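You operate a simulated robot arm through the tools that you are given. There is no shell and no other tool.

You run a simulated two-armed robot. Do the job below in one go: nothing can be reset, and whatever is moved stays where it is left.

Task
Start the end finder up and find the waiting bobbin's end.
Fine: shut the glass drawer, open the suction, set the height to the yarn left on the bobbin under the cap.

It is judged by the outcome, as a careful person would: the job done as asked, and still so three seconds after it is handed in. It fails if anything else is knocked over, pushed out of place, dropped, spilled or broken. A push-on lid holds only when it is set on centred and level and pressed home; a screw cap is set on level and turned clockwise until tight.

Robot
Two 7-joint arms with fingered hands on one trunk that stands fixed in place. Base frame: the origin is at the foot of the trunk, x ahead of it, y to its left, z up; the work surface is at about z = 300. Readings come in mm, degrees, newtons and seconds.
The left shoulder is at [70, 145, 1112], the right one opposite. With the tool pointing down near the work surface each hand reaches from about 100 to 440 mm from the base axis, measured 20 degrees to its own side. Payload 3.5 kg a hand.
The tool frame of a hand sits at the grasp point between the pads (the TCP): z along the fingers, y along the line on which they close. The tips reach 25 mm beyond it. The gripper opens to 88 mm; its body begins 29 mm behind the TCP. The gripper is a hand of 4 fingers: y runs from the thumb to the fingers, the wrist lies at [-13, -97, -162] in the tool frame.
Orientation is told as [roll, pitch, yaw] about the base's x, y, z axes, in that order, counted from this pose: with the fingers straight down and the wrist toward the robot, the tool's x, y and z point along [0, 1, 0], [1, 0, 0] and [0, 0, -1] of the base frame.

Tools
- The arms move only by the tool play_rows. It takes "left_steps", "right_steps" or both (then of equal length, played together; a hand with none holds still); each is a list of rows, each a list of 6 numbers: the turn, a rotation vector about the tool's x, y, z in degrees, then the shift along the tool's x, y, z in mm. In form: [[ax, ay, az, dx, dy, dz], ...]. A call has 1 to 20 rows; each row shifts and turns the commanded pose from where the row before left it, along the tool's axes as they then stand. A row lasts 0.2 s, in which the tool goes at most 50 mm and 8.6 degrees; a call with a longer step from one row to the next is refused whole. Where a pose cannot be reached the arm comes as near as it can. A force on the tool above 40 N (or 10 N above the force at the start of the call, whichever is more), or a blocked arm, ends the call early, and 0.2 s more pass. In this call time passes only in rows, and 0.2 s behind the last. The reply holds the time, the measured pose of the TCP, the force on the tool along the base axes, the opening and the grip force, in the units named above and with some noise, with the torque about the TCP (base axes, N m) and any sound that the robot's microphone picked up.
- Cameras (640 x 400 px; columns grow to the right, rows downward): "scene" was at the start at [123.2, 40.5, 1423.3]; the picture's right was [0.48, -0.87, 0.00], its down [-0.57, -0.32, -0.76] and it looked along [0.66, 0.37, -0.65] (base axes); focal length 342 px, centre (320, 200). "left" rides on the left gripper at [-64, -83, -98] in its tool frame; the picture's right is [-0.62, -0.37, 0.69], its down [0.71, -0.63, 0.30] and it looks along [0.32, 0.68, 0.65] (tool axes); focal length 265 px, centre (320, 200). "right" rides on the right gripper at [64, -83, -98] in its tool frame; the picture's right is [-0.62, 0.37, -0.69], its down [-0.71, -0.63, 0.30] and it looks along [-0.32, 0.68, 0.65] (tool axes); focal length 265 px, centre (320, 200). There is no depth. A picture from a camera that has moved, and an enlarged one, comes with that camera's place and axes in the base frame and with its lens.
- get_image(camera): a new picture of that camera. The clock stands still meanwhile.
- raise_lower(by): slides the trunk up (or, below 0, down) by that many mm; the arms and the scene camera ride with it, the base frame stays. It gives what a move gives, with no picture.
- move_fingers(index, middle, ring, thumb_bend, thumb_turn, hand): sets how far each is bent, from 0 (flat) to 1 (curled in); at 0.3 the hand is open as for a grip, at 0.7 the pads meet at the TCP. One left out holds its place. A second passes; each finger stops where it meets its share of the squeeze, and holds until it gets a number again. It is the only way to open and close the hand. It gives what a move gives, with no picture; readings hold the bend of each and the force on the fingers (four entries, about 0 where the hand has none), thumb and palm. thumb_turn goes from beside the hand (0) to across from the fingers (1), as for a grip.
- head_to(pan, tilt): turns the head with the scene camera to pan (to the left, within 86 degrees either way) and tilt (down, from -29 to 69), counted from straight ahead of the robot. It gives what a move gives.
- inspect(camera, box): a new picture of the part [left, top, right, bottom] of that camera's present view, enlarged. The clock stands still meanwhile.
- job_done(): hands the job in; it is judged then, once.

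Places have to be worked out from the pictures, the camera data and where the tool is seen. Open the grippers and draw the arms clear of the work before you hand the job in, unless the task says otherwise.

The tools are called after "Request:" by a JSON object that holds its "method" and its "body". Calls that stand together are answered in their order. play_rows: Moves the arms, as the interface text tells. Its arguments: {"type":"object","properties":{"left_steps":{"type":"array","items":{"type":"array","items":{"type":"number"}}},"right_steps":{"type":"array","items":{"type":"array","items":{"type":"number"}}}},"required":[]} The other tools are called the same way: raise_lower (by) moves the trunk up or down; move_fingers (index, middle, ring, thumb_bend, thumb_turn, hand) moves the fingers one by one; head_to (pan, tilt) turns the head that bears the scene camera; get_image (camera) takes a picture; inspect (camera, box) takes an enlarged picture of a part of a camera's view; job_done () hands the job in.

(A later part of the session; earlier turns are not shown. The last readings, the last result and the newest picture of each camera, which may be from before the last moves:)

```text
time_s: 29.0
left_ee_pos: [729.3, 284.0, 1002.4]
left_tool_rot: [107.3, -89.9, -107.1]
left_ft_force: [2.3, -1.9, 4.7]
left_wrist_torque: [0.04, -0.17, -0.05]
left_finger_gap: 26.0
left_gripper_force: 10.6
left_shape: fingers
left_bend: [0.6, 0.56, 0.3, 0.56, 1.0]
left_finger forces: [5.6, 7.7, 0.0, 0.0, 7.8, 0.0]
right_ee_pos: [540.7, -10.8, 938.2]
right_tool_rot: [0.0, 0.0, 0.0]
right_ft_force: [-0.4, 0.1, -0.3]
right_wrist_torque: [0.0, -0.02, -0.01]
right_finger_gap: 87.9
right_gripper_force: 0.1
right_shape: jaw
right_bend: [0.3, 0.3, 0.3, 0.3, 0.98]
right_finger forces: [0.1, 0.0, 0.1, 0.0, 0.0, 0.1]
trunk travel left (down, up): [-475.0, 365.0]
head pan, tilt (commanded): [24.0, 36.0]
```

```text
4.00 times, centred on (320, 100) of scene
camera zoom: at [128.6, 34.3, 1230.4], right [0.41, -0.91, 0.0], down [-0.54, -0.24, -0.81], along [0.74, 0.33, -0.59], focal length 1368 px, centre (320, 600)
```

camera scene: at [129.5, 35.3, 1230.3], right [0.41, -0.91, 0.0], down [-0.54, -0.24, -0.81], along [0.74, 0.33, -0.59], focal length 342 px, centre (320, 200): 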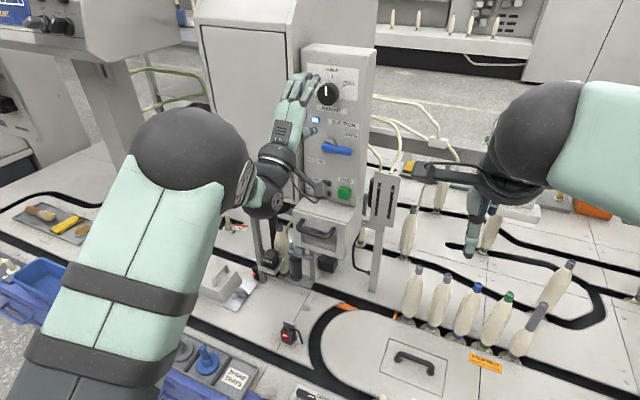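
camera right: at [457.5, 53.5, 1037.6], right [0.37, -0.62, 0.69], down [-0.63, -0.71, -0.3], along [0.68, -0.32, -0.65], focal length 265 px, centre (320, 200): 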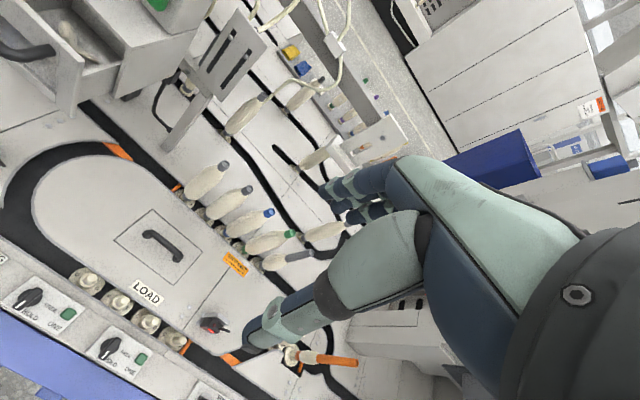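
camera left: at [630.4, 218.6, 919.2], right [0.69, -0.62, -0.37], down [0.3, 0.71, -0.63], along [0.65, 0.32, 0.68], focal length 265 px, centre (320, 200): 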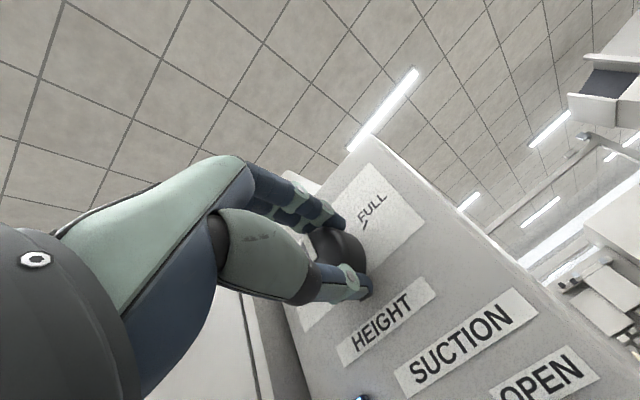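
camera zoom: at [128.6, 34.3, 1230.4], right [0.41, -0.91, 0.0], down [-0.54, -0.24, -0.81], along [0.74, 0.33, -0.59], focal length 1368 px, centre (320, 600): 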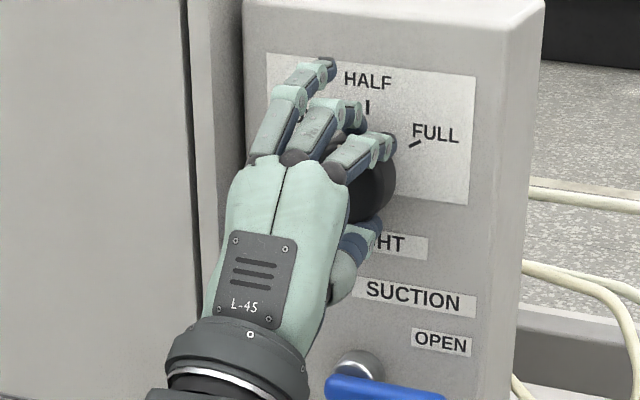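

A firm three-point grip (5.6/7.7/7.8 N). I turn the knob clockwise about its own axis, first 30°, checking force and picture.

Request:
{"method": "play_rows", "body": {"left_steps": [[0, 0, 7.5, 0.09, -1.265, 0], [0, 0, 7.5, 0.09, -1.265, 0], [0, 0, 7.5, 0.09, -1.265, 0], [0, 0, 7.5, 0.09, -1.265, 0]]}}

Request:
{"method": "get_image", "body": {"camera": "left"}}

Request:
{"method": "inspect", "body": {"camera": "scene", "box": [260, 50, 380, 150]}}

```text
time_s: 30.0
left_ee_pos: [729.4, 283.0, 994.6]
left_tool_rot: [89.8, -59.7, -89.8]
left_ft_force: [-2.0, -4.1, 2.4]
left_wrist_torque: [0.05, -0.14, -0.1]
left_finger_gap: 25.5
left_gripper_force: 10.4
left_shape: fingers
left_bend: [0.6, 0.56, 0.3, 0.57, 1.0]
left_finger forces: [5.5, 7.4, 0.1, 0.1, 8.3, 0.0]
right_ee_pos: [539.8, -10.7, 939.0]
right_tool_rot: [0.1, 0.0, 0.1]
right_ft_force: [-1.0, -0.9, 0.2]
right_wrist_torque: [0.03, 0.03, -0.03]
right_finger_gap: 87.5
right_gripper_force: 0.1
right_shape: jaw
right_bend: [0.3, 0.3, 0.3, 0.3, 0.98]
right_finger forces: [0.0, 0.0, 0.0, 0.0, 0.0, 0.0]
trunk travel left (down, up): [-475.0, 365.0]
head pan, tilt (commanded): [24.0, 36.0]
```

```text
taken
camera left: at [630.6, 270.0, 892.9], right [0.69, -0.35, -0.63], down [0.3, 0.93, -0.19], along [0.66, -0.06, 0.75], focal length 265 px, centre (320, 200)
```

left: 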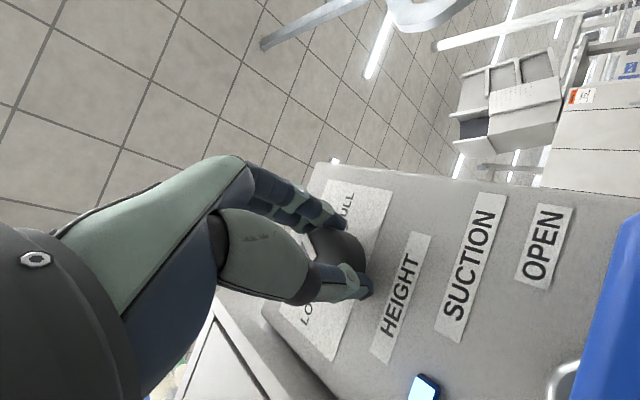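

```text
4.00 times, centred on (320, 100) of scene
camera zoom: at [128.2, 33.8, 1230.4], right [0.41, -0.91, 0.0], down [-0.54, -0.24, -0.81], along [0.74, 0.33, -0.59], focal length 1368 px, centre (320, 600)
```

zoom: 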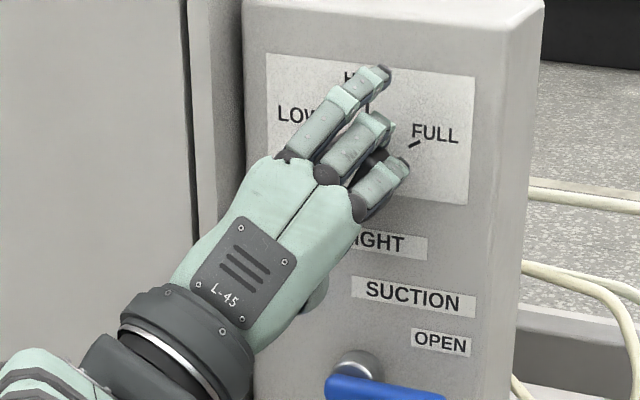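

The grip holds with low force at 30°. I turn the remaining 30° toward FULL.

Request:
{"method": "play_rows", "body": {"left_steps": [[0, 0, 7.5, 0.09, -1.265, 0], [0, 0, 7.5, 0.09, -1.265, 0], [0, 0, 7.5, 0.09, -1.265, 0], [0, 0, 7.5, 0.09, -1.265, 0]]}}

Request:
{"method": "get_image", "body": {"camera": "left"}}

Request:
{"method": "inspect", "body": {"camera": "scene", "box": [260, 50, 380, 150]}}

```text
time_s: 31.0
left_ee_pos: [730.6, 288.6, 990.9]
left_tool_rot: [89.9, -29.9, -90.0]
left_ft_force: [-0.9, -4.7, -1.0]
left_wrist_torque: [0.03, -0.02, -0.14]
left_finger_gap: 25.3
left_gripper_force: 10.8
left_shape: fingers
left_bend: [0.6, 0.57, 0.3, 0.57, 1.0]
left_finger forces: [5.9, 7.3, 0.0, 0.0, 8.5, 0.0]
right_ee_pos: [540.3, -10.2, 937.7]
right_tool_rot: [0.2, 0.0, 0.0]
right_ft_force: [-0.1, -0.2, 0.4]
right_wrist_torque: [0.01, 0.0, -0.01]
right_finger_gap: 87.6
right_gripper_force: 0.1
right_shape: jaw
right_bend: [0.3, 0.3, 0.3, 0.3, 0.98]
right_finger forces: [0.1, 0.0, 0.1, 0.0, 0.0, 0.0]
trunk travel left (down, up): [-475.0, 365.0]
head pan, tilt (commanded): [24.0, 36.0]
```

```text
taken
camera left: at [630.5, 327.5, 896.0], right [0.69, 0.01, -0.72], down [0.31, 0.9, 0.31], along [0.65, -0.43, 0.62], focal length 265 px, centre (320, 200)
```

left: 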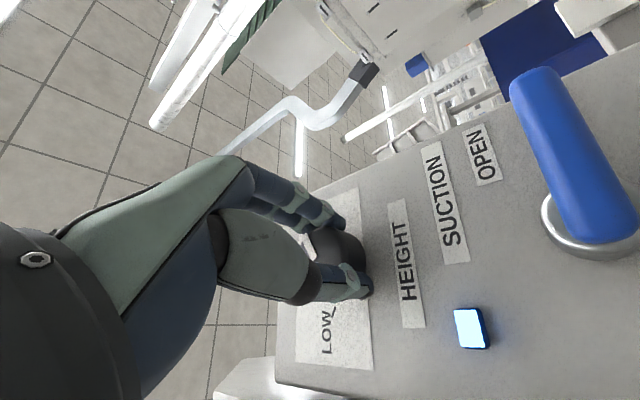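

```text
4.00 times, centred on (320, 100) of scene
camera zoom: at [129.0, 34.0, 1230.3], right [0.41, -0.91, 0.0], down [-0.54, -0.24, -0.81], along [0.74, 0.33, -0.59], focal length 1368 px, centre (320, 600)
```

zoom: 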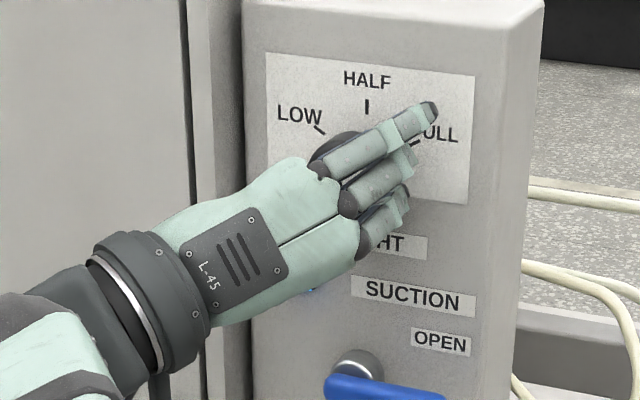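

The wrist has gone the full 60° with the grip steady. I release the knob and back straight off to read the pointer.

Request:
{"method": "move_fingers", "body": {"hand": "left", "index": 0.3, "middle": 0.3, "thumb_bend": 0.3}}

Request:
{"method": "play_rows", "body": {"left_steps": [[0, 0, 0, 0, 0, -12], [0, 0, 0, 0, 0, -25], [0, 0, 0, 0, 0, -30]]}}

Request:
{"method": "get_image", "body": {"camera": "left"}}

Request:
{"method": "inspect", "body": {"camera": "scene", "box": [260, 50, 380, 150]}}

```text
time_s: 32.0
left_ee_pos: [729.3, 288.1, 990.7]
left_tool_rot: [89.9, -30.1, -89.9]
left_ft_force: [0.1, -0.1, 0.5]
left_wrist_torque: [0.01, 0.01, -0.03]
left_finger_gap: 84.5
left_gripper_force: 0.0
left_shape: fingers
left_bend: [0.3, 0.3, 0.3, 0.3, 0.98]
left_finger forces: [0.0, 0.1, 0.0, 0.0, 0.0, 0.0]
right_ee_pos: [540.5, -11.0, 937.7]
right_tool_rot: [0.0, 0.0, -0.1]
right_ft_force: [-0.5, 0.3, 0.0]
right_wrist_torque: [0.01, 0.02, 0.06]
right_finger_gap: 87.9
right_gripper_force: 0.0
right_shape: jaw
right_bend: [0.3, 0.3, 0.3, 0.3, 0.98]
right_finger forces: [0.0, 0.0, 0.0, 0.0, 0.1, 0.1]
trunk travel left (down, up): [-475.0, 365.0]
head pan, tilt (commanded): [24.0, 36.0]
```

```text
time_s: 32.8
left_ee_pos: [663.1, 287.8, 993.3]
left_tool_rot: [89.8, -30.0, -89.9]
left_ft_force: [-0.7, 0.0, 0.1]
left_wrist_torque: [0.02, -0.03, 0.0]
left_finger_gap: 84.6
left_gripper_force: 0.2
left_shape: fingers
left_bend: [0.3, 0.3, 0.3, 0.3, 0.98]
left_finger forces: [0.0, 0.1, 0.0, 0.0, 0.0, 0.0]
right_ee_pos: [540.4, -10.0, 937.2]
right_tool_rot: [0.0, 0.0, 0.0]
right_ft_force: [0.2, -0.5, -0.1]
right_wrist_torque: [0.04, -0.03, 0.0]
right_finger_gap: 87.6
right_gripper_force: 0.1
right_shape: jaw
right_bend: [0.3, 0.3, 0.3, 0.3, 0.98]
right_finger forces: [0.0, 0.0, 0.0, 0.1, 0.1, 0.0]
trunk travel left (down, up): [-475.0, 365.0]
head pan, tilt (commanded): [24.0, 36.0]
```

```text
taken
camera left: at [563.5, 328.8, 897.0], right [0.69, 0.01, -0.72], down [0.3, 0.9, 0.3], along [0.65, -0.43, 0.62], focal length 265 px, centre (320, 200)
```

left: 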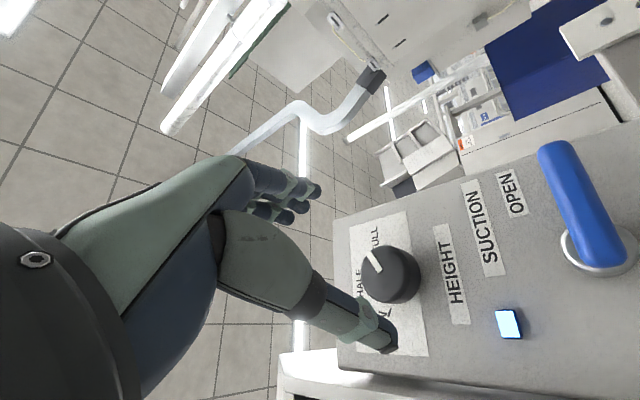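

```text
4.00 times, centred on (320, 100) of scene
camera zoom: at [128.7, 34.6, 1230.4], right [0.41, -0.91, 0.0], down [-0.54, -0.24, -0.81], along [0.74, 0.33, -0.59], focal length 1368 px, centre (320, 600)
```

zoom: 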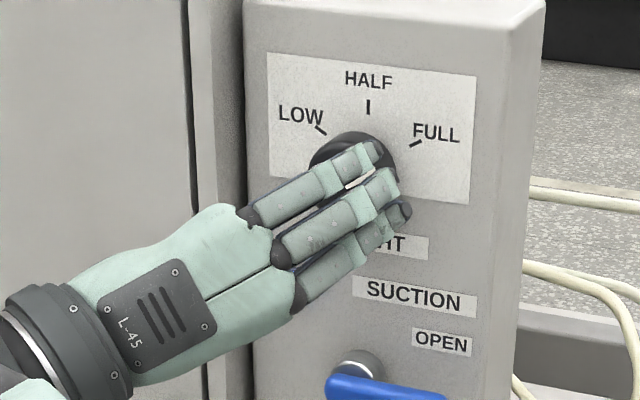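

The pointer is visible in the hand camera; I zoom in on it and read the angle against the ticks.

Request:
{"method": "inspect", "body": {"camera": "left", "box": [330, 200, 450, 360]}}

```text
2.50 times, centred on (390, 280) of left
camera zoom: at [563.5, 328.8, 897.0], right [0.69, 0.01, -0.72], down [0.3, 0.9, 0.3], along [0.65, -0.43, 0.62], focal length 664 px, centre (145, 0)
```

zoom: 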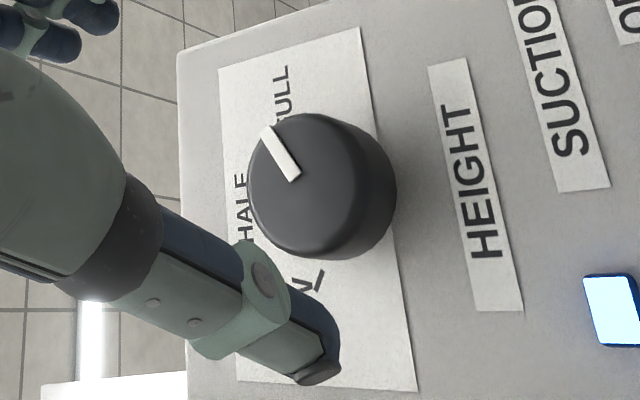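

The pointer reads about 58–60° clockwise, i.e. at FULL. I back off further, roll the hand back, and check the dial from the head camera.

Request:
{"method": "play_rows", "body": {"left_steps": [[0, 0, 0, 0, 0, -35], [0, 0, -7.5, 0, 0, 0], [0, 0, -7.5, 0, 0, 0], [0, 0, -7.5, 0, 0, 0], [0, 0, -7.5, 0, 0, 0], [0, 0, -7.5, 0, 0, 0], [0, 0, -7.5, 0, 0, 0], [0, 0, -7.5, 0, 0, 0], [0, 0, -7.5, 0, 0, 0], [7.5, 0, 0, 0, -30, 0], [7.5, 0, 0, 0, -30, 0]]}}

Request:
{"method": "get_image", "body": {"camera": "scene"}}

Request:
{"method": "inspect", "body": {"camera": "scene", "box": [290, 40, 380, 130]}}

Request:
{"method": "get_image", "body": {"camera": "left"}}

```text
time_s: 35.2
left_ee_pos: [625.1, 289.5, 932.2]
left_tool_rot: [-0.1, -74.8, 0.2]
left_ft_force: [-0.7, 0.9, 0.2]
left_wrist_torque: [0.0, 0.01, 0.0]
left_finger_gap: 84.4
left_gripper_force: 0.1
left_shape: fingers
left_bend: [0.3, 0.3, 0.3, 0.3, 0.98]
left_finger forces: [0.0, 0.0, 0.0, 0.0, 0.0, 0.0]
right_ee_pos: [540.8, -9.8, 937.8]
right_tool_rot: [0.0, 0.0, 0.0]
right_ft_force: [-0.3, 0.5, 1.1]
right_wrist_torque: [-0.01, -0.04, 0.0]
right_finger_gap: 87.5
right_gripper_force: 0.0
right_shape: jaw
right_bend: [0.3, 0.3, 0.3, 0.3, 0.98]
right_finger forces: [0.1, 0.0, 0.0, 0.0, 0.0, 0.1]
trunk travel left (down, up): [-475.0, 365.0]
head pan, tilt (commanded): [24.0, 36.0]
```

```text
taken
camera scene: at [129.1, 35.0, 1230.3], right [0.41, -0.91, 0.0], down [-0.54, -0.24, -0.81], along [0.74, 0.33, -0.59], focal length 342 px, centre (320, 200)
```

scene: 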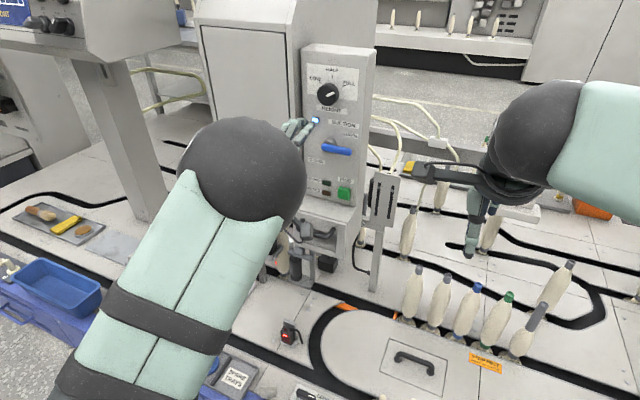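

```text
4.44 times, centred on (335, 85) of scene
camera zoom: at [129.1, 35.0, 1230.3], right [0.41, -0.91, 0.0], down [-0.54, -0.24, -0.81], along [0.74, 0.33, -0.59], focal length 1520 px, centre (253, 711)
```

zoom: 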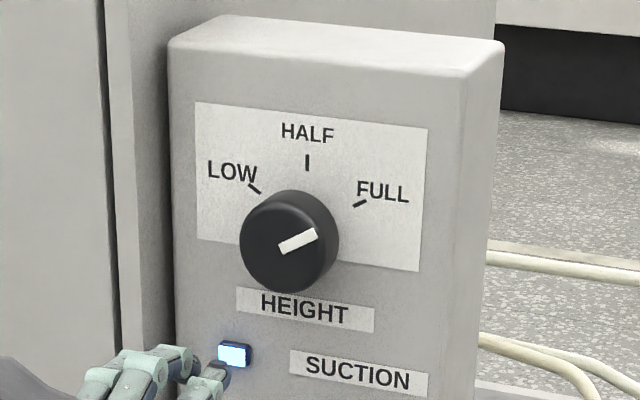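

```text
taken
camera left: at [506.7, 225.5, 879.4], right [0.57, -0.62, -0.54], down [0.13, 0.71, -0.69], along [0.81, 0.33, 0.49], focal length 265 px, centre (320, 200)
```

left: 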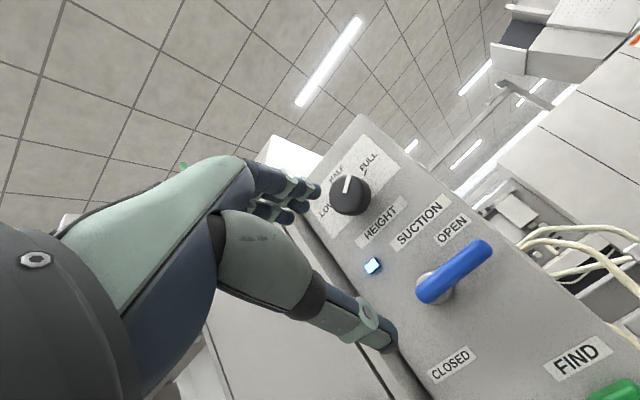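

The dial points along the FULL mark (≈60°), suction lamp lit, drawer shut. Now I re-form the index–thumb pinch and bring it down in front of the FIND button.

Request:
{"method": "move_fingers", "body": {"hand": "left", "index": 0.7, "middle": 1.0, "ring": 1.0, "thumb_bend": 0.7}}

Request:
{"method": "play_rows", "body": {"left_steps": [[0, 0, 0, -8.4, -33.7, 20], [0, 0, 0, -8.4, -33.7, 24], [0, 0, 0, -8.4, -33.7, 24], [0, 0, 0, -8.4, -33.7, 24]]}}

Request:
{"method": "get_image", "body": {"camera": "left"}}

Request:
{"method": "inspect", "body": {"camera": "scene", "box": [260, 130, 390, 240]}}

```text
time_s: 36.2
left_ee_pos: [624.0, 289.9, 931.7]
left_tool_rot: [0.1, -75.0, 0.0]
left_ft_force: [-0.2, 0.6, 0.3]
left_wrist_torque: [-0.01, 0.02, 0.02]
left_finger_gap: 0.3
left_gripper_force: 0.0
left_shape: fingers
left_bend: [0.7, 1.0, 1.0, 0.7, 1.0]
left_finger forces: [0.0, 0.0, 0.0, 0.0, 0.0, 0.1]
right_ee_pos: [540.8, -8.7, 937.9]
right_tool_rot: [-0.1, 0.0, 0.0]
right_ft_force: [-0.9, 0.1, -0.4]
right_wrist_torque: [0.02, 0.02, 0.03]
right_finger_gap: 87.9
right_gripper_force: 0.1
right_shape: jaw
right_bend: [0.3, 0.3, 0.3, 0.3, 0.98]
right_finger forces: [0.0, 0.0, 0.0, 0.1, 0.0, 0.1]
trunk travel left (down, up): [-475.0, 365.0]
head pan, tilt (commanded): [24.0, 36.0]
```

```text
time_s: 37.2
left_ee_pos: [677.8, 256.6, 776.4]
left_tool_rot: [0.1, -74.9, 0.0]
left_ft_force: [0.5, 0.3, 0.3]
left_wrist_torque: [0.02, 0.0, -0.01]
left_finger_gap: 0.1
left_gripper_force: 0.0
left_shape: fingers
left_bend: [0.7, 1.0, 1.0, 0.7, 1.0]
left_finger forces: [0.0, 0.1, 0.0, 0.1, 0.1, 0.1]
right_ee_pos: [541.2, -10.2, 936.8]
right_tool_rot: [0.0, 0.1, -0.1]
right_ft_force: [0.9, -0.4, 1.2]
right_wrist_torque: [-0.02, -0.02, 0.01]
right_finger_gap: 87.5
right_gripper_force: 0.0
right_shape: jaw
right_bend: [0.3, 0.3, 0.3, 0.3, 0.98]
right_finger forces: [0.0, 0.0, 0.0, 0.0, 0.0, 0.0]
trunk travel left (down, up): [-475.0, 365.0]
head pan, tilt (commanded): [24.0, 36.0]
```

```text
taken
camera left: at [561.0, 192.0, 723.9], right [0.57, -0.62, -0.54], down [0.13, 0.71, -0.69], along [0.81, 0.33, 0.49], focal length 265 px, centre (320, 200)
```

left: 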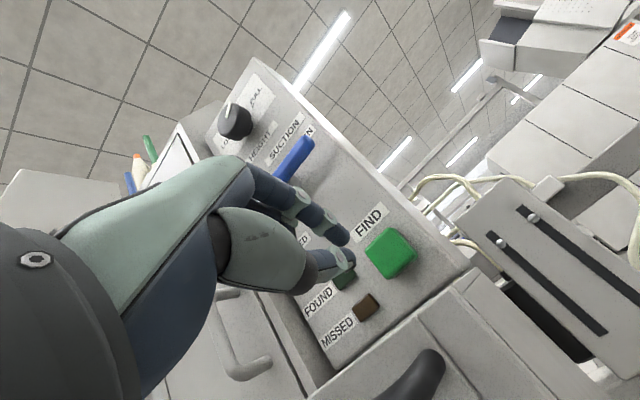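

```text
3.64 times, centred on (325, 185) of scene
camera zoom: at [130.2, 35.6, 1230.2], right [0.41, -0.91, 0.0], down [-0.54, -0.24, -0.81], along [0.74, 0.33, -0.59], focal length 1243 px, centre (302, 254)
```

zoom: 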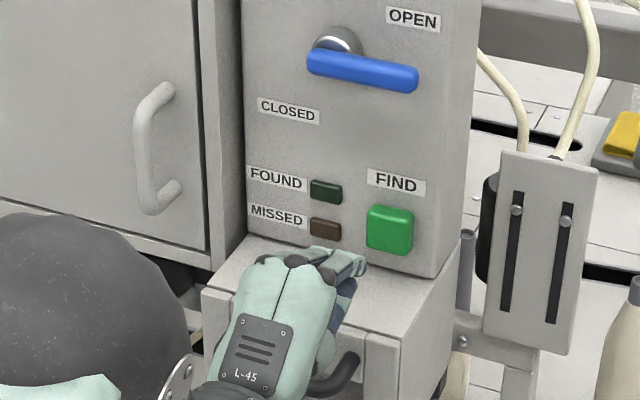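

FIND's face is centred at ≈[757, 254, 766]. I move to about 8 mm short of it, then press forward in small steps.

Request:
{"method": "play_rows", "body": {"left_steps": [[0, 0, 0, -1.3, 3.3, 20.9], [0, 0, 0, -1.3, 3.3, 20.9]]}}

Request:
{"method": "get_image", "body": {"camera": "left"}}

Request:
{"method": "inspect", "body": {"camera": "scene", "box": [290, 150, 390, 230]}}

```text
time_s: 37.8
left_ee_pos: [720.9, 253.4, 773.5]
left_tool_rot: [0.2, -74.9, 0.0]
left_ft_force: [0.7, -0.3, 0.3]
left_wrist_torque: [0.0, 0.02, 0.0]
left_finger_gap: 0.2
left_gripper_force: 0.0
left_shape: fingers
left_bend: [0.7, 1.0, 1.0, 0.7, 1.0]
left_finger forces: [0.0, 0.1, 0.0, 0.0, 0.0, 0.0]
right_ee_pos: [540.4, -10.6, 938.4]
right_tool_rot: [0.0, 0.0, 0.1]
right_ft_force: [0.3, -0.1, 0.8]
right_wrist_torque: [0.04, 0.01, 0.01]
right_finger_gap: 87.6
right_gripper_force: 0.0
right_shape: jaw
right_bend: [0.3, 0.3, 0.3, 0.3, 0.98]
right_finger forces: [0.0, 0.0, 0.0, 0.0, 0.0, 0.0]
trunk travel left (down, up): [-475.0, 365.0]
head pan, tilt (commanded): [24.0, 36.0]
```

```text
taken
camera left: at [603.7, 188.9, 719.3], right [0.57, -0.62, -0.54], down [0.13, 0.72, -0.69], along [0.81, 0.33, 0.49], focal length 265 px, centre (320, 200)
```

left: 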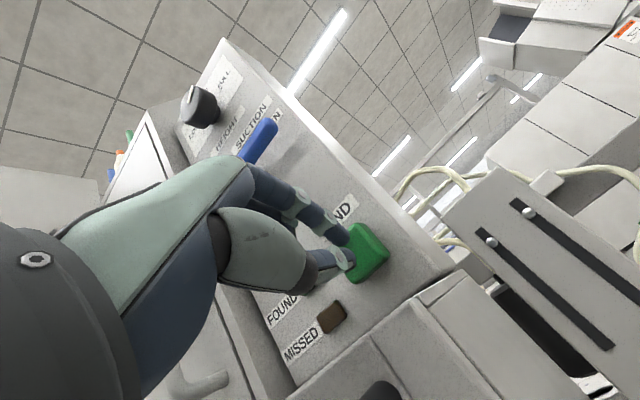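

```text
5.00 times, centred on (340, 190) of scene
camera zoom: at [129.4, 35.2, 1230.3], right [0.41, -0.91, 0.0], down [-0.54, -0.24, -0.81], along [0.74, 0.33, -0.59], focal length 1710 px, centre (220, 250)
```

zoom: 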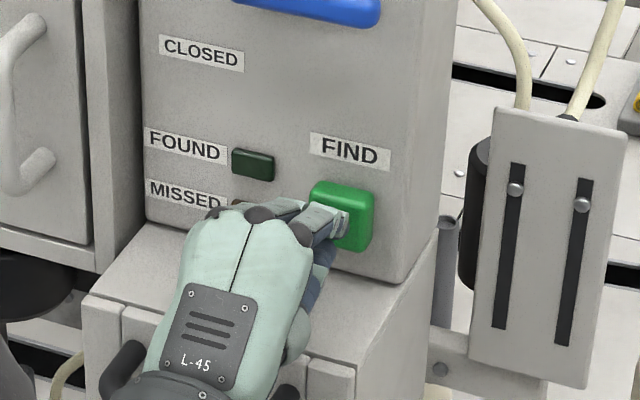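

The fingertip is lined up with the button. I press forward in 3 mm steps and watch the force and lamps.

Request:
{"method": "play_rows", "body": {"left_steps": [[0, 0, 0, 0, 0.5, 2.9], [0, 0, 0, 0, 0.5, 2.9], [0, 0, 0, 0, 0.5, 2.9], [0, 0, 0, 0, 0.5, 2.9]]}}

Request:
{"method": "inspect", "body": {"camera": "scene", "box": [290, 110, 390, 230]}}

```text
time_s: 38.8
left_ee_pos: [730.3, 254.3, 772.4]
left_tool_rot: [-0.1, -74.9, 0.0]
left_ft_force: [-1.3, -0.5, -0.2]
left_wrist_torque: [-0.02, -0.06, -0.03]
left_finger_gap: 0.0
left_gripper_force: 1.3
left_shape: fingers
left_bend: [0.7, 1.0, 1.0, 0.7, 1.0]
left_finger forces: [2.5, 0.1, 0.0, 0.0, 0.0, 0.1]
right_ee_pos: [540.6, -9.7, 937.4]
right_tool_rot: [0.0, 0.0, 0.0]
right_ft_force: [0.0, 0.8, 1.0]
right_wrist_torque: [-0.05, 0.0, 0.03]
right_finger_gap: 87.6
right_gripper_force: 0.1
right_shape: jaw
right_bend: [0.3, 0.3, 0.3, 0.3, 0.98]
right_finger forces: [0.0, 0.0, 0.0, 0.0, 0.0, 0.0]
trunk travel left (down, up): [-475.0, 365.0]
head pan, tilt (commanded): [24.0, 36.0]
heard: click
```

```text
3.33 times, centred on (340, 170) of scene
camera zoom: at [128.6, 35.1, 1230.4], right [0.41, -0.91, 0.0], down [-0.54, -0.24, -0.81], along [0.74, 0.33, -0.59], focal length 1140 px, centre (253, 300)
```

zoom: 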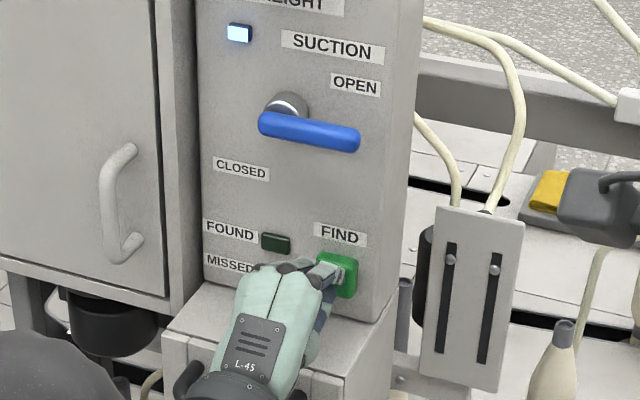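

A click was heard with only light force: the button went in. I release it by backing straight out and then check the lamps.

Request:
{"method": "play_rows", "body": {"left_steps": [[0, 0, 0, 0, -1.5, -6], [0, 0, 0, 0, -4, -15], [0, 0, 0, 0, -9, -33], [0, 0, 0, 0, -9, -33]]}}

Request:
{"method": "get_image", "body": {"camera": "scene"}}

Request:
{"method": "inspect", "body": {"camera": "scene", "box": [280, 50, 390, 220]}}

```text
time_s: 39.8
left_ee_pos: [640.5, 253.7, 773.9]
left_tool_rot: [-0.1, -75.0, -0.1]
left_ft_force: [-0.5, -0.8, 0.4]
left_wrist_torque: [-0.01, -0.01, -0.01]
left_finger_gap: 0.2
left_gripper_force: 0.1
left_shape: fingers
left_bend: [0.7, 1.0, 1.0, 0.7, 1.0]
left_finger forces: [0.1, 0.0, 0.1, 0.0, 0.0, 0.1]
right_ee_pos: [539.5, -10.1, 937.4]
right_tool_rot: [0.0, 0.0, 0.0]
right_ft_force: [-0.1, -0.7, 0.0]
right_wrist_torque: [0.01, 0.05, 0.01]
right_finger_gap: 87.6
right_gripper_force: 0.1
right_shape: jaw
right_bend: [0.3, 0.3, 0.3, 0.3, 0.98]
right_finger forces: [0.0, 0.0, 0.0, 0.0, 0.0, 0.1]
trunk travel left (down, up): [-475.0, 365.0]
head pan, tilt (commanded): [24.0, 36.0]
```

```text
taken
camera scene: at [128.8, 34.9, 1230.3], right [0.41, -0.91, 0.0], down [-0.54, -0.24, -0.81], along [0.74, 0.33, -0.59], focal length 342 px, centre (320, 200)
```

scene: 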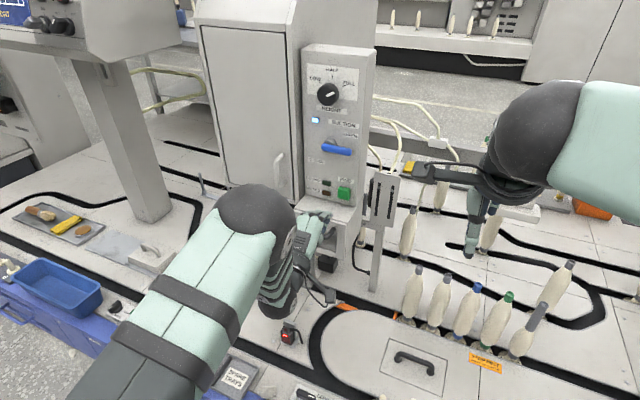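

```text
2.35 times, centred on (335, 135) of scene
camera zoom: at [128.8, 34.9, 1230.3], right [0.41, -0.91, 0.0], down [-0.54, -0.24, -0.81], along [0.74, 0.33, -0.59], focal length 804 px, centre (285, 353)
```

zoom: 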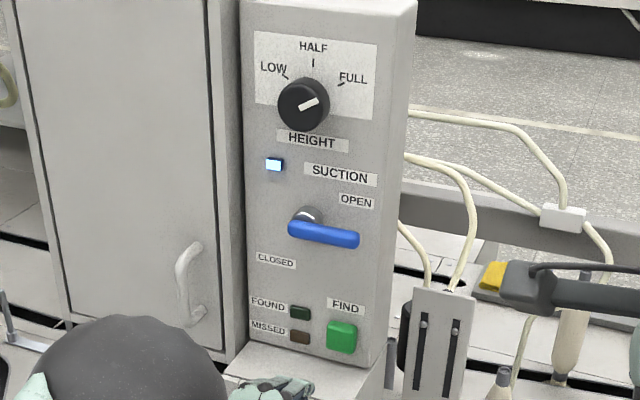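

Neither FOUND nor MISSED is lit yet; the search may take a few seconds. I withdraw the arm further while time passes and look again.

Request:
{"method": "play_rows", "body": {"left_steps": [[0, 0, 0, 2, -6, -28], [0, 0, 0, 2, -6, -28], [0, 0, 0, 0, 0, 0], [0, 0, 0, 0, 0, 0], [0, 0, 0, 0, 0, 0]]}}

Request:
{"method": "inspect", "body": {"camera": "scene", "box": [280, 50, 390, 220]}}

Request:
{"method": "get_image", "body": {"camera": "left"}}

```text
time_s: 41.0
left_ee_pos: [583.3, 256.6, 774.3]
left_tool_rot: [0.0, -74.9, 0.0]
left_ft_force: [-1.2, 1.1, 0.4]
left_wrist_torque: [-0.04, -0.01, -0.02]
left_finger_gap: 0.0
left_gripper_force: 0.1
left_shape: fingers
left_bend: [0.7, 1.0, 1.0, 0.7, 1.0]
left_finger forces: [0.1, 0.0, 0.1, 0.0, 0.0, 0.0]
right_ee_pos: [540.8, -10.7, 938.3]
right_tool_rot: [0.0, 0.0, 0.0]
right_ft_force: [-0.4, 0.1, 0.2]
right_wrist_torque: [0.02, -0.03, 0.06]
right_finger_gap: 87.6
right_gripper_force: 0.0
right_shape: jaw
right_bend: [0.3, 0.3, 0.3, 0.3, 0.98]
right_finger forces: [0.1, 0.0, 0.1, 0.0, 0.0, 0.0]
trunk travel left (down, up): [-475.0, 365.0]
head pan, tilt (commanded): [24.0, 36.0]
```

```text
2.35 times, centred on (335, 135) of scene
camera zoom: at [129.3, 35.1, 1230.3], right [0.41, -0.91, 0.0], down [-0.54, -0.24, -0.81], along [0.74, 0.33, -0.59], focal length 804 px, centre (285, 353)
```

zoom: 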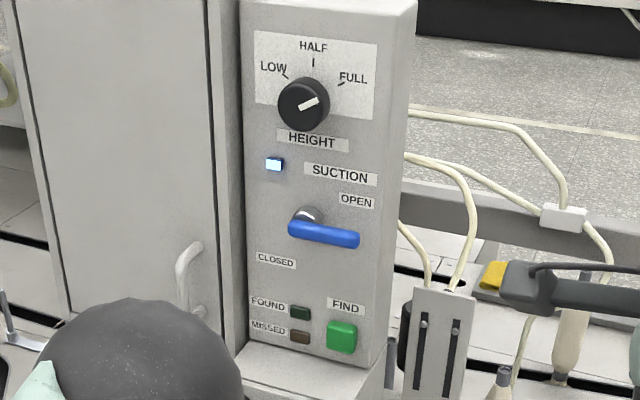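

```text
taken
camera left: at [466.0, 192.2, 721.0], right [0.57, -0.62, -0.54], down [0.13, 0.71, -0.69], along [0.81, 0.32, 0.49], focal length 265 px, centre (320, 200)
```

left: 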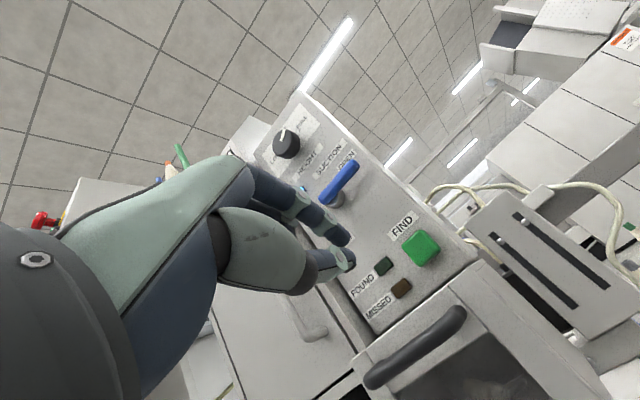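

Still dark about 2.5 s after the click. I wait a little longer without moving.

Request:
{"method": "play_rows", "body": {"left_steps": [[0, 0, 0, 0, 0, 0], [0, 0, 0, 0, 0, 0], [0, 0, 0, 0, 0, 0], [0, 0, 0, 0, 0, 0], [0, 0, 0, 0, 0, 0], [0, 0, 0, 0, 0, 0], [0, 0, 0, 0, 0, 0], [0, 0, 0, 0, 0, 0], [0, 0, 0, 0, 0, 0], [0, 0, 0, 0, 0, 0]]}}

Request:
{"method": "inspect", "body": {"camera": "scene", "box": [280, 50, 390, 220]}}

Request:
{"method": "inspect", "body": {"camera": "left", "box": [240, 100, 480, 340]}}

```text
time_s: 43.2
left_ee_pos: [582.4, 256.7, 773.2]
left_tool_rot: [-0.1, -74.9, -0.1]
left_ft_force: [0.7, -1.1, -0.2]
left_wrist_torque: [0.0, 0.01, 0.03]
left_finger_gap: 0.0
left_gripper_force: 0.2
left_shape: fingers
left_bend: [0.7, 1.0, 1.0, 0.7, 1.0]
left_finger forces: [0.0, 0.1, 0.1, 0.0, 0.0, 0.1]
right_ee_pos: [540.1, -10.4, 937.9]
right_tool_rot: [0.0, 0.1, 0.0]
right_ft_force: [-1.0, 0.4, 0.2]
right_wrist_torque: [0.01, -0.02, 0.04]
right_finger_gap: 87.8
right_gripper_force: 0.0
right_shape: jaw
right_bend: [0.3, 0.3, 0.3, 0.3, 0.98]
right_finger forces: [0.0, 0.0, 0.0, 0.0, 0.0, 0.1]
trunk travel left (down, up): [-475.0, 365.0]
head pan, tilt (commanded): [24.0, 36.0]
```

```text
2.35 times, centred on (335, 135) of scene
camera zoom: at [129.2, 35.1, 1230.3], right [0.41, -0.91, 0.0], down [-0.54, -0.24, -0.81], along [0.74, 0.33, -0.59], focal length 804 px, centre (285, 353)
```

zoom: 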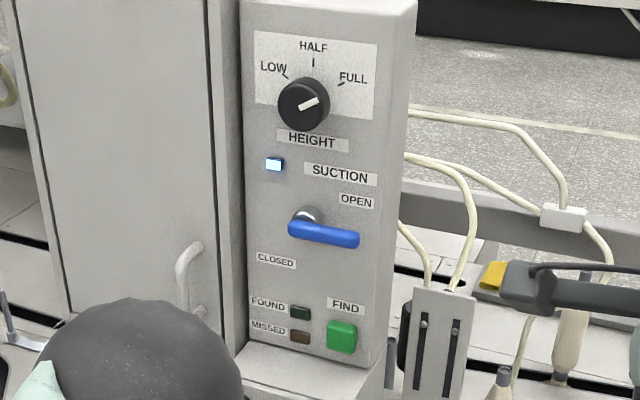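

```text
1.67 times, centred on (360, 220) of left
camera zoom: at [466.0, 192.2, 721.0], right [0.57, -0.62, -0.54], down [0.13, 0.71, -0.69], along [0.81, 0.32, 0.49], focal length 442 px, centre (253, 167)
```

zoom: 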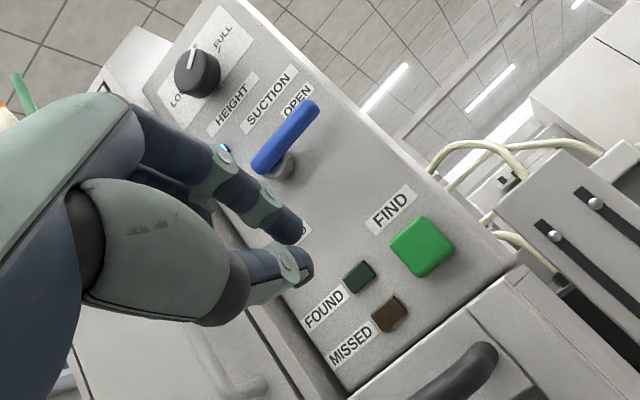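

No lamp yet. I move the left arm back and to the left so the head camera can see the bobbin, bell and drawer, to find out what the finder is doing.

Request:
{"method": "play_rows", "body": {"left_steps": [[0, 0, 0, 15, -8, -35], [0, 0, 0, 25, -6, -30], [0, 0, 0, 30, 0, -25], [0, 0, 0, 35, 10, -15], [0, 0, 0, 35, 10, -5]]}}

Request:
{"method": "get_image", "body": {"camera": "scene"}}

Request:
{"method": "get_image", "body": {"camera": "left"}}

Request:
{"method": "inspect", "body": {"camera": "scene", "box": [240, 160, 390, 300]}}

```text
time_s: 44.4
left_ee_pos: [527.6, 349.4, 818.5]
left_tool_rot: [-0.3, -74.9, 0.4]
left_ft_force: [0.7, 0.1, -0.8]
left_wrist_torque: [0.0, 0.02, -0.01]
left_finger_gap: 0.0
left_gripper_force: 0.1
left_shape: fingers
left_bend: [0.7, 1.0, 1.0, 0.7, 1.0]
left_finger forces: [0.0, 0.1, 0.1, 0.0, 0.0, 0.0]
left hand out of reach, approached as far as the arm can: row 2, 3, 4
right_ee_pos: [541.2, -9.5, 937.5]
right_tool_rot: [0.0, 0.0, -0.1]
right_ft_force: [-0.2, 0.9, 0.2]
right_wrist_torque: [-0.02, 0.01, -0.02]
right_finger_gap: 87.6
right_gripper_force: 0.1
right_shape: jaw
right_bend: [0.3, 0.3, 0.3, 0.3, 0.98]
right_finger forces: [0.1, 0.0, 0.1, 0.0, 0.1, 0.0]
trunk travel left (down, up): [-475.0, 365.0]
head pan, tilt (commanded): [24.0, 36.0]
```

```text
taken
camera scene: at [129.6, 35.8, 1230.2], right [0.41, -0.91, 0.0], down [-0.54, -0.24, -0.81], along [0.74, 0.33, -0.59], focal length 342 px, centre (320, 200)
```

scene: 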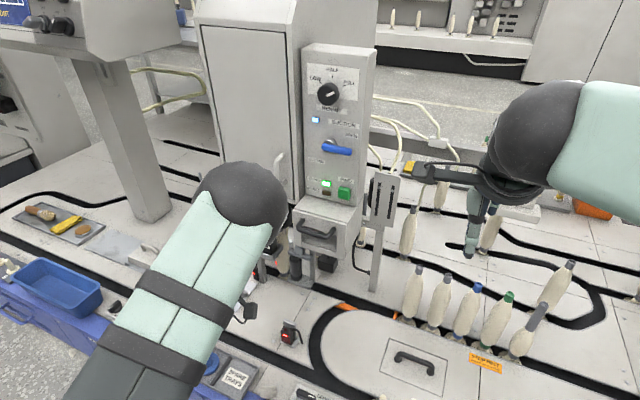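

```text
taken
camera left: at [410.5, 283.8, 765.2], right [0.57, -0.62, -0.54], down [0.13, 0.71, -0.69], along [0.81, 0.33, 0.49], focal length 265 px, centre (320, 200)
```

left: 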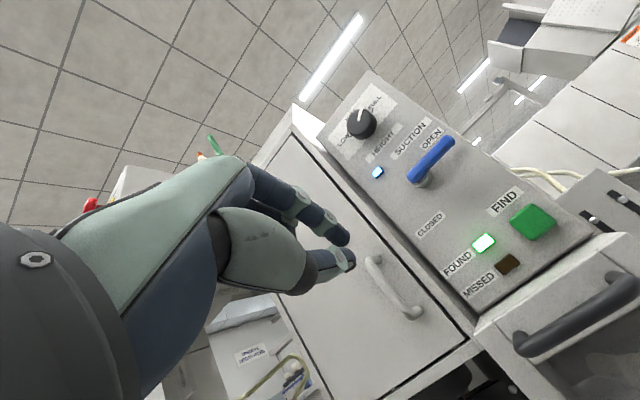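

```text
2.86 times, centred on (315, 230) of scene
camera zoom: at [129.6, 35.8, 1230.2], right [0.41, -0.91, 0.0], down [-0.54, -0.24, -0.81], along [0.74, 0.33, -0.59], focal length 977 px, centre (334, 114)
```

zoom: 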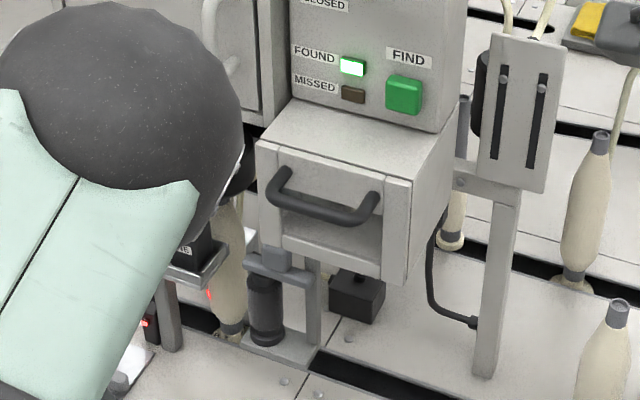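

FOUND is lit green: the end is found. Now I open the hand and draw the arm back clear of the machine.

Request:
{"method": "move_fingers", "body": {"hand": "left", "index": 0.3, "middle": 0.3, "ring": 0.3, "thumb_bend": 0.3}}

Request:
{"method": "play_rows", "body": {"left_steps": [[7.5, 0, 0, 0, 0, 0], [7.5, 0, 0, 0, 0, 0], [7.5, 0, 0, 0, 0, 0], [7.5, 0, 0, 0, 0, 0], [0, 0, 0, 11.5, 2.7, -35], [0, 0, 0, 11.5, 2.7, -35], [0, 0, 0, 11.5, 2.7, -35], [0, 0, 0, 11.5, 2.7, -35], [0, 0, 0, 11.5, 2.7, -35]]}}

Request:
{"method": "get_image", "body": {"camera": "scene"}}

Request:
{"method": "inspect", "body": {"camera": "scene", "box": [240, 40, 400, 300]}}

```text
time_s: 45.4
left_ee_pos: [527.6, 347.9, 818.2]
left_tool_rot: [0.1, -74.9, -0.1]
left_ft_force: [0.1, -0.5, -0.2]
left_wrist_torque: [0.0, 0.01, -0.01]
left_finger_gap: 84.3
left_gripper_force: 0.1
left_shape: fingers
left_bend: [0.3, 0.3, 0.3, 0.3, 0.98]
left_finger forces: [0.0, 0.0, 0.0, 0.0, 0.0, 0.1]
right_ee_pos: [541.0, -10.4, 937.3]
right_tool_rot: [0.0, 0.0, 0.1]
right_ft_force: [0.3, 0.3, 0.1]
right_wrist_torque: [-0.03, -0.02, 0.01]
right_finger_gap: 87.7
right_gripper_force: 0.0
right_shape: jaw
right_bend: [0.3, 0.3, 0.3, 0.3, 0.98]
right_finger forces: [0.0, 0.0, 0.0, 0.0, 0.0, 0.1]
trunk travel left (down, up): [-475.0, 365.0]
head pan, tilt (commanded): [24.0, 36.0]
```

```text
time_s: 46.4
left_ee_pos: [527.4, 355.7, 817.5]
left_tool_rot: [5.2, -46.6, -3.3]
left_ft_force: [25.4, 6.5, -15.9]
left_wrist_torque: [1.16, -2.32, 0.83]
left_finger_gap: 84.3
left_gripper_force: 0.0
left_shape: fingers
left_bend: [0.3, 0.3, 0.3, 0.3, 0.98]
left_finger forces: [0.1, 0.0, 0.0, 0.0, 0.0, 0.0]
right_ee_pos: [541.3, -9.7, 937.2]
right_tool_rot: [0.0, 0.1, 0.1]
right_ft_force: [-0.4, 0.0, 0.3]
right_wrist_torque: [0.01, -0.01, 0.02]
right_finger_gap: 87.4
right_gripper_force: 0.0
right_shape: jaw
right_bend: [0.3, 0.3, 0.3, 0.3, 0.98]
right_finger forces: [0.0, 0.0, 0.0, 0.0, 0.0, 0.0]
trunk travel left (down, up): [-475.0, 365.0]
head pan, tilt (commanded): [24.0, 36.0]
stopped in row 5 (left hand): the force on the tool passed its limit at 222 N (the readings are from after the stop); the commanded pose is now the measured one
```

```text
taken
camera scene: at [129.6, 35.7, 1230.2], right [0.41, -0.91, 0.0], down [-0.54, -0.24, -0.81], along [0.74, 0.33, -0.59], focal length 342 px, centre (320, 200)
```

scene: 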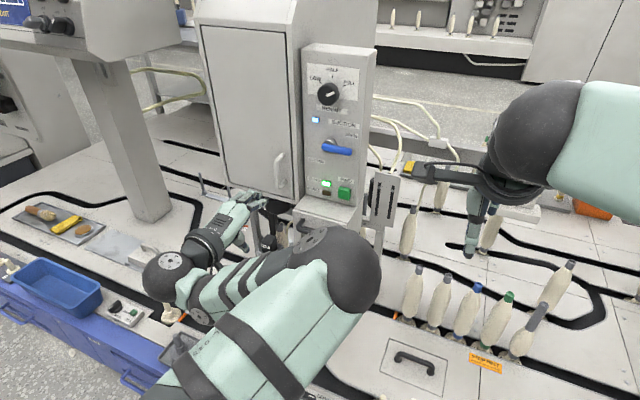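

```text
1.54 times, centred on (320, 170) of scene
camera zoom: at [129.6, 35.7, 1230.2], right [0.41, -0.91, 0.0], down [-0.54, -0.24, -0.81], along [0.74, 0.33, -0.59], focal length 526 px, centre (320, 246)
```

zoom: 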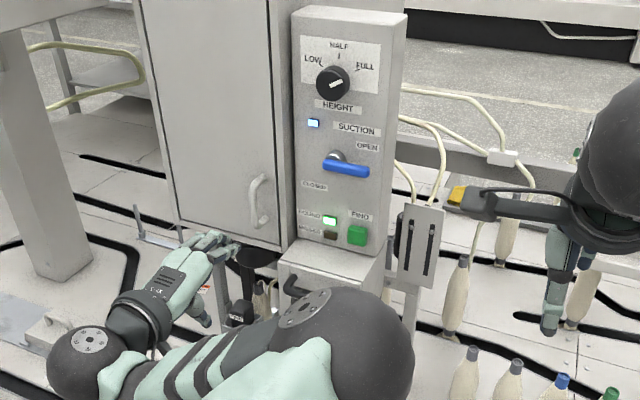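

A sudden arm reconfiguration (elbow swung over) tripped the force limit. I hold still and check readings and surroundings before moving on.

Request:
{"method": "play_rows", "body": {"left_steps": [[0, 0, 0, 0, 0, 0]]}}

Request:
{"method": "get_image", "body": {"camera": "left"}}

Request:
{"method": "get_image", "body": {"camera": "right"}}

Request:
{"method": "get_image", "body": {"camera": "scene"}}

```text
time_s: 46.9
left_ee_pos: [527.4, 353.7, 816.7]
left_tool_rot: [5.6, -46.6, -3.6]
left_ft_force: [9.4, 3.5, -8.8]
left_wrist_torque: [0.62, -1.3, 0.23]
left_finger_gap: 84.4
left_gripper_force: 0.0
left_shape: fingers
left_bend: [0.3, 0.3, 0.3, 0.3, 0.98]
left_finger forces: [0.0, 0.0, 0.1, 0.0, 0.1, 0.0]
right_ee_pos: [539.9, -8.9, 936.7]
right_tool_rot: [0.0, 0.0, 0.1]
right_ft_force: [-0.7, 0.4, 0.4]
right_wrist_torque: [-0.02, 0.03, -0.01]
right_finger_gap: 87.4
right_gripper_force: 0.0
right_shape: jaw
right_bend: [0.3, 0.3, 0.3, 0.3, 0.98]
right_finger forces: [0.0, 0.0, 0.0, 0.0, 0.1, 0.0]
trunk travel left (down, up): [-475.0, 365.0]
head pan, tilt (commanded): [24.0, 36.0]
stopped in row 1 (left hand): the force on the tool passed its limit at 42 N (the readings are from after the stop); the commanded pose is now the measured one
```

```text
taken
camera left: at [398.6, 288.1, 820.5], right [0.26, -0.57, -0.78], down [-0.22, 0.75, -0.62], along [0.94, 0.33, 0.07], focal length 265 px, centre (320, 200)
```

left: 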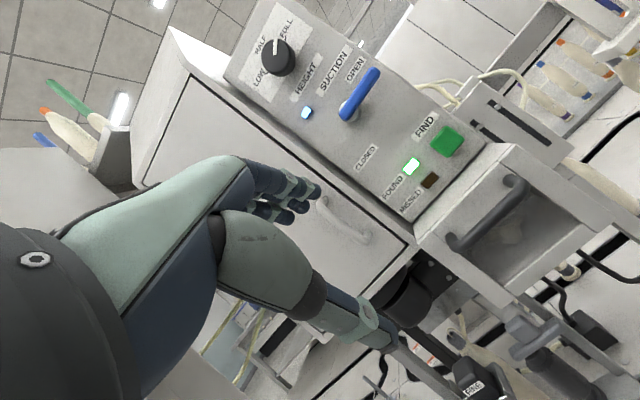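

```text
taken
camera right: at [457.5, 53.6, 1037.4], right [0.37, -0.62, 0.69], down [-0.63, -0.71, -0.3], along [0.68, -0.32, -0.65], focal length 265 px, centre (320, 200)
```

right: 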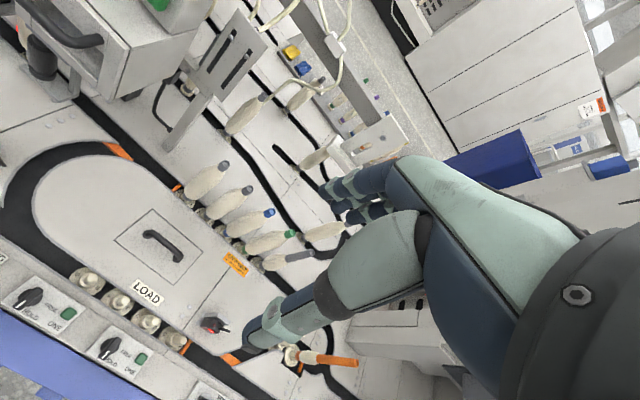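

```text
taken
camera scene: at [129.2, 35.2, 1230.3], right [0.41, -0.91, 0.0], down [-0.54, -0.24, -0.81], along [0.74, 0.33, -0.59], focal length 342 px, centre (320, 200)
```

scene: 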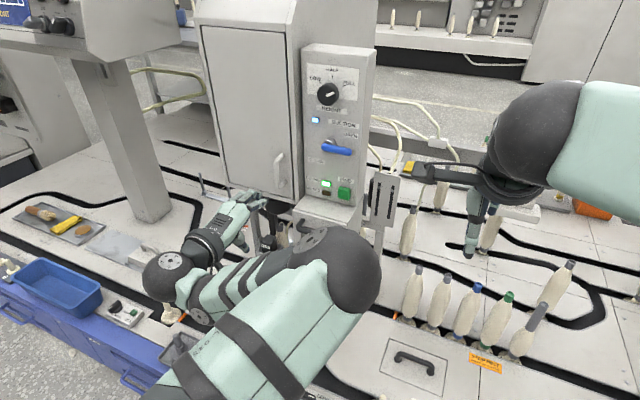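

Lamps and lever are unchanged and nothing looks touched; the force is decaying (25→9 N). I hold once more to see if it settles.

Request:
{"method": "play_rows", "body": {"left_steps": [[0, 0, 0, 0, 0, 0], [0, 0, 0, 0, 0, 0]]}}

Request:
{"method": "get_image", "body": {"camera": "scene"}}

```text
time_s: 47.5
left_ee_pos: [527.4, 352.7, 816.1]
left_tool_rot: [5.4, -46.8, -3.4]
left_ft_force: [15.6, 3.8, -17.0]
left_wrist_torque: [1.23, -2.52, 0.58]
left_finger_gap: 84.3
left_gripper_force: 0.0
left_shape: fingers
left_bend: [0.3, 0.3, 0.3, 0.3, 0.98]
left_finger forces: [0.0, 0.0, 0.1, 0.0, 0.0, 0.0]
right_ee_pos: [540.3, -9.5, 937.9]
right_tool_rot: [-0.1, 0.0, 0.0]
right_ft_force: [0.0, 0.3, 0.4]
right_wrist_torque: [0.01, -0.02, -0.02]
right_finger_gap: 87.4
right_gripper_force: 0.0
right_shape: jaw
right_bend: [0.3, 0.3, 0.3, 0.3, 0.98]
right_finger forces: [0.0, 0.0, 0.0, 0.1, 0.0, 0.0]
trunk travel left (down, up): [-475.0, 365.0]
head pan, tilt (commanded): [24.0, 36.0]
```

```text
taken
camera scene: at [129.2, 35.1, 1230.3], right [0.41, -0.91, 0.0], down [-0.54, -0.24, -0.81], along [0.74, 0.33, -0.59], focal length 342 px, centre (320, 200)
```

scene: 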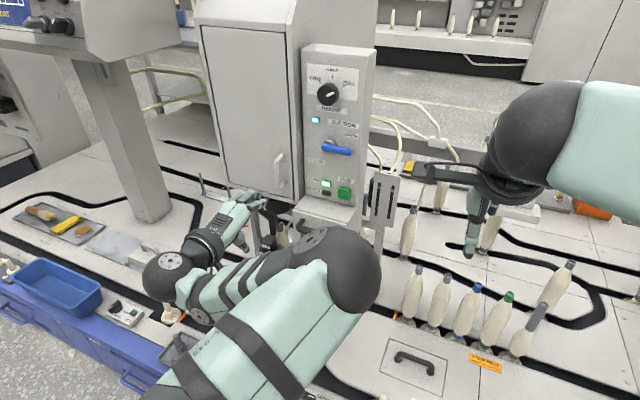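

The steady force (pushing the hand forward and down, no machine nearby) looks like the hand's camera bracket resting on its own forearm in this folded pose. I undo part of the tilt to open that fold and watch the force.

Request:
{"method": "play_rows", "body": {"left_steps": [[-5, 0, 0, 0, 0, 0], [-5, 0, 0, 0, 0, 0]]}}

Request:
{"method": "get_image", "body": {"camera": "scene"}}

```text
time_s: 48.1
left_ee_pos: [528.0, 353.6, 815.4]
left_tool_rot: [6.5, -56.6, -5.0]
left_ft_force: [0.0, -0.3, 0.0]
left_wrist_torque: [0.01, 0.0, 0.0]
left_finger_gap: 84.2
left_gripper_force: 0.0
left_shape: fingers
left_bend: [0.3, 0.3, 0.3, 0.3, 0.98]
left_finger forces: [0.0, 0.1, 0.0, 0.1, 0.0, 0.1]
right_ee_pos: [541.4, -8.9, 937.8]
right_tool_rot: [-0.1, 0.0, 0.0]
right_ft_force: [-1.1, -0.3, 0.6]
right_wrist_torque: [-0.02, -0.01, -0.01]
right_finger_gap: 87.8
right_gripper_force: 0.1
right_shape: jaw
right_bend: [0.3, 0.3, 0.3, 0.3, 0.98]
right_finger forces: [0.1, 0.0, 0.0, 0.1, 0.1, 0.1]
trunk travel left (down, up): [-475.0, 365.0]
head pan, tilt (commanded): [24.0, 36.0]
```

```text
taken
camera scene: at [129.2, 35.8, 1230.2], right [0.41, -0.91, 0.0], down [-0.54, -0.24, -0.81], along [0.74, 0.33, -0.59], focal length 342 px, centre (320, 200)
```

scene: 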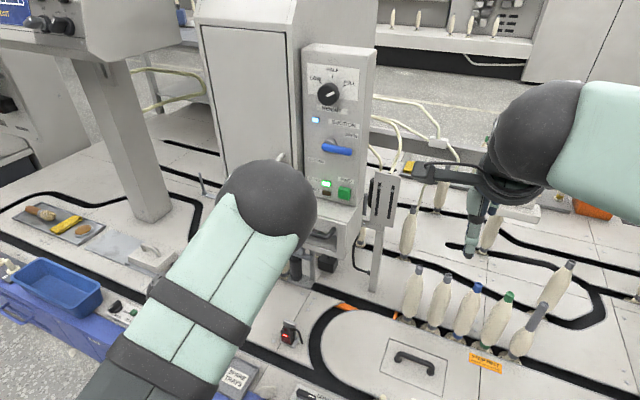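

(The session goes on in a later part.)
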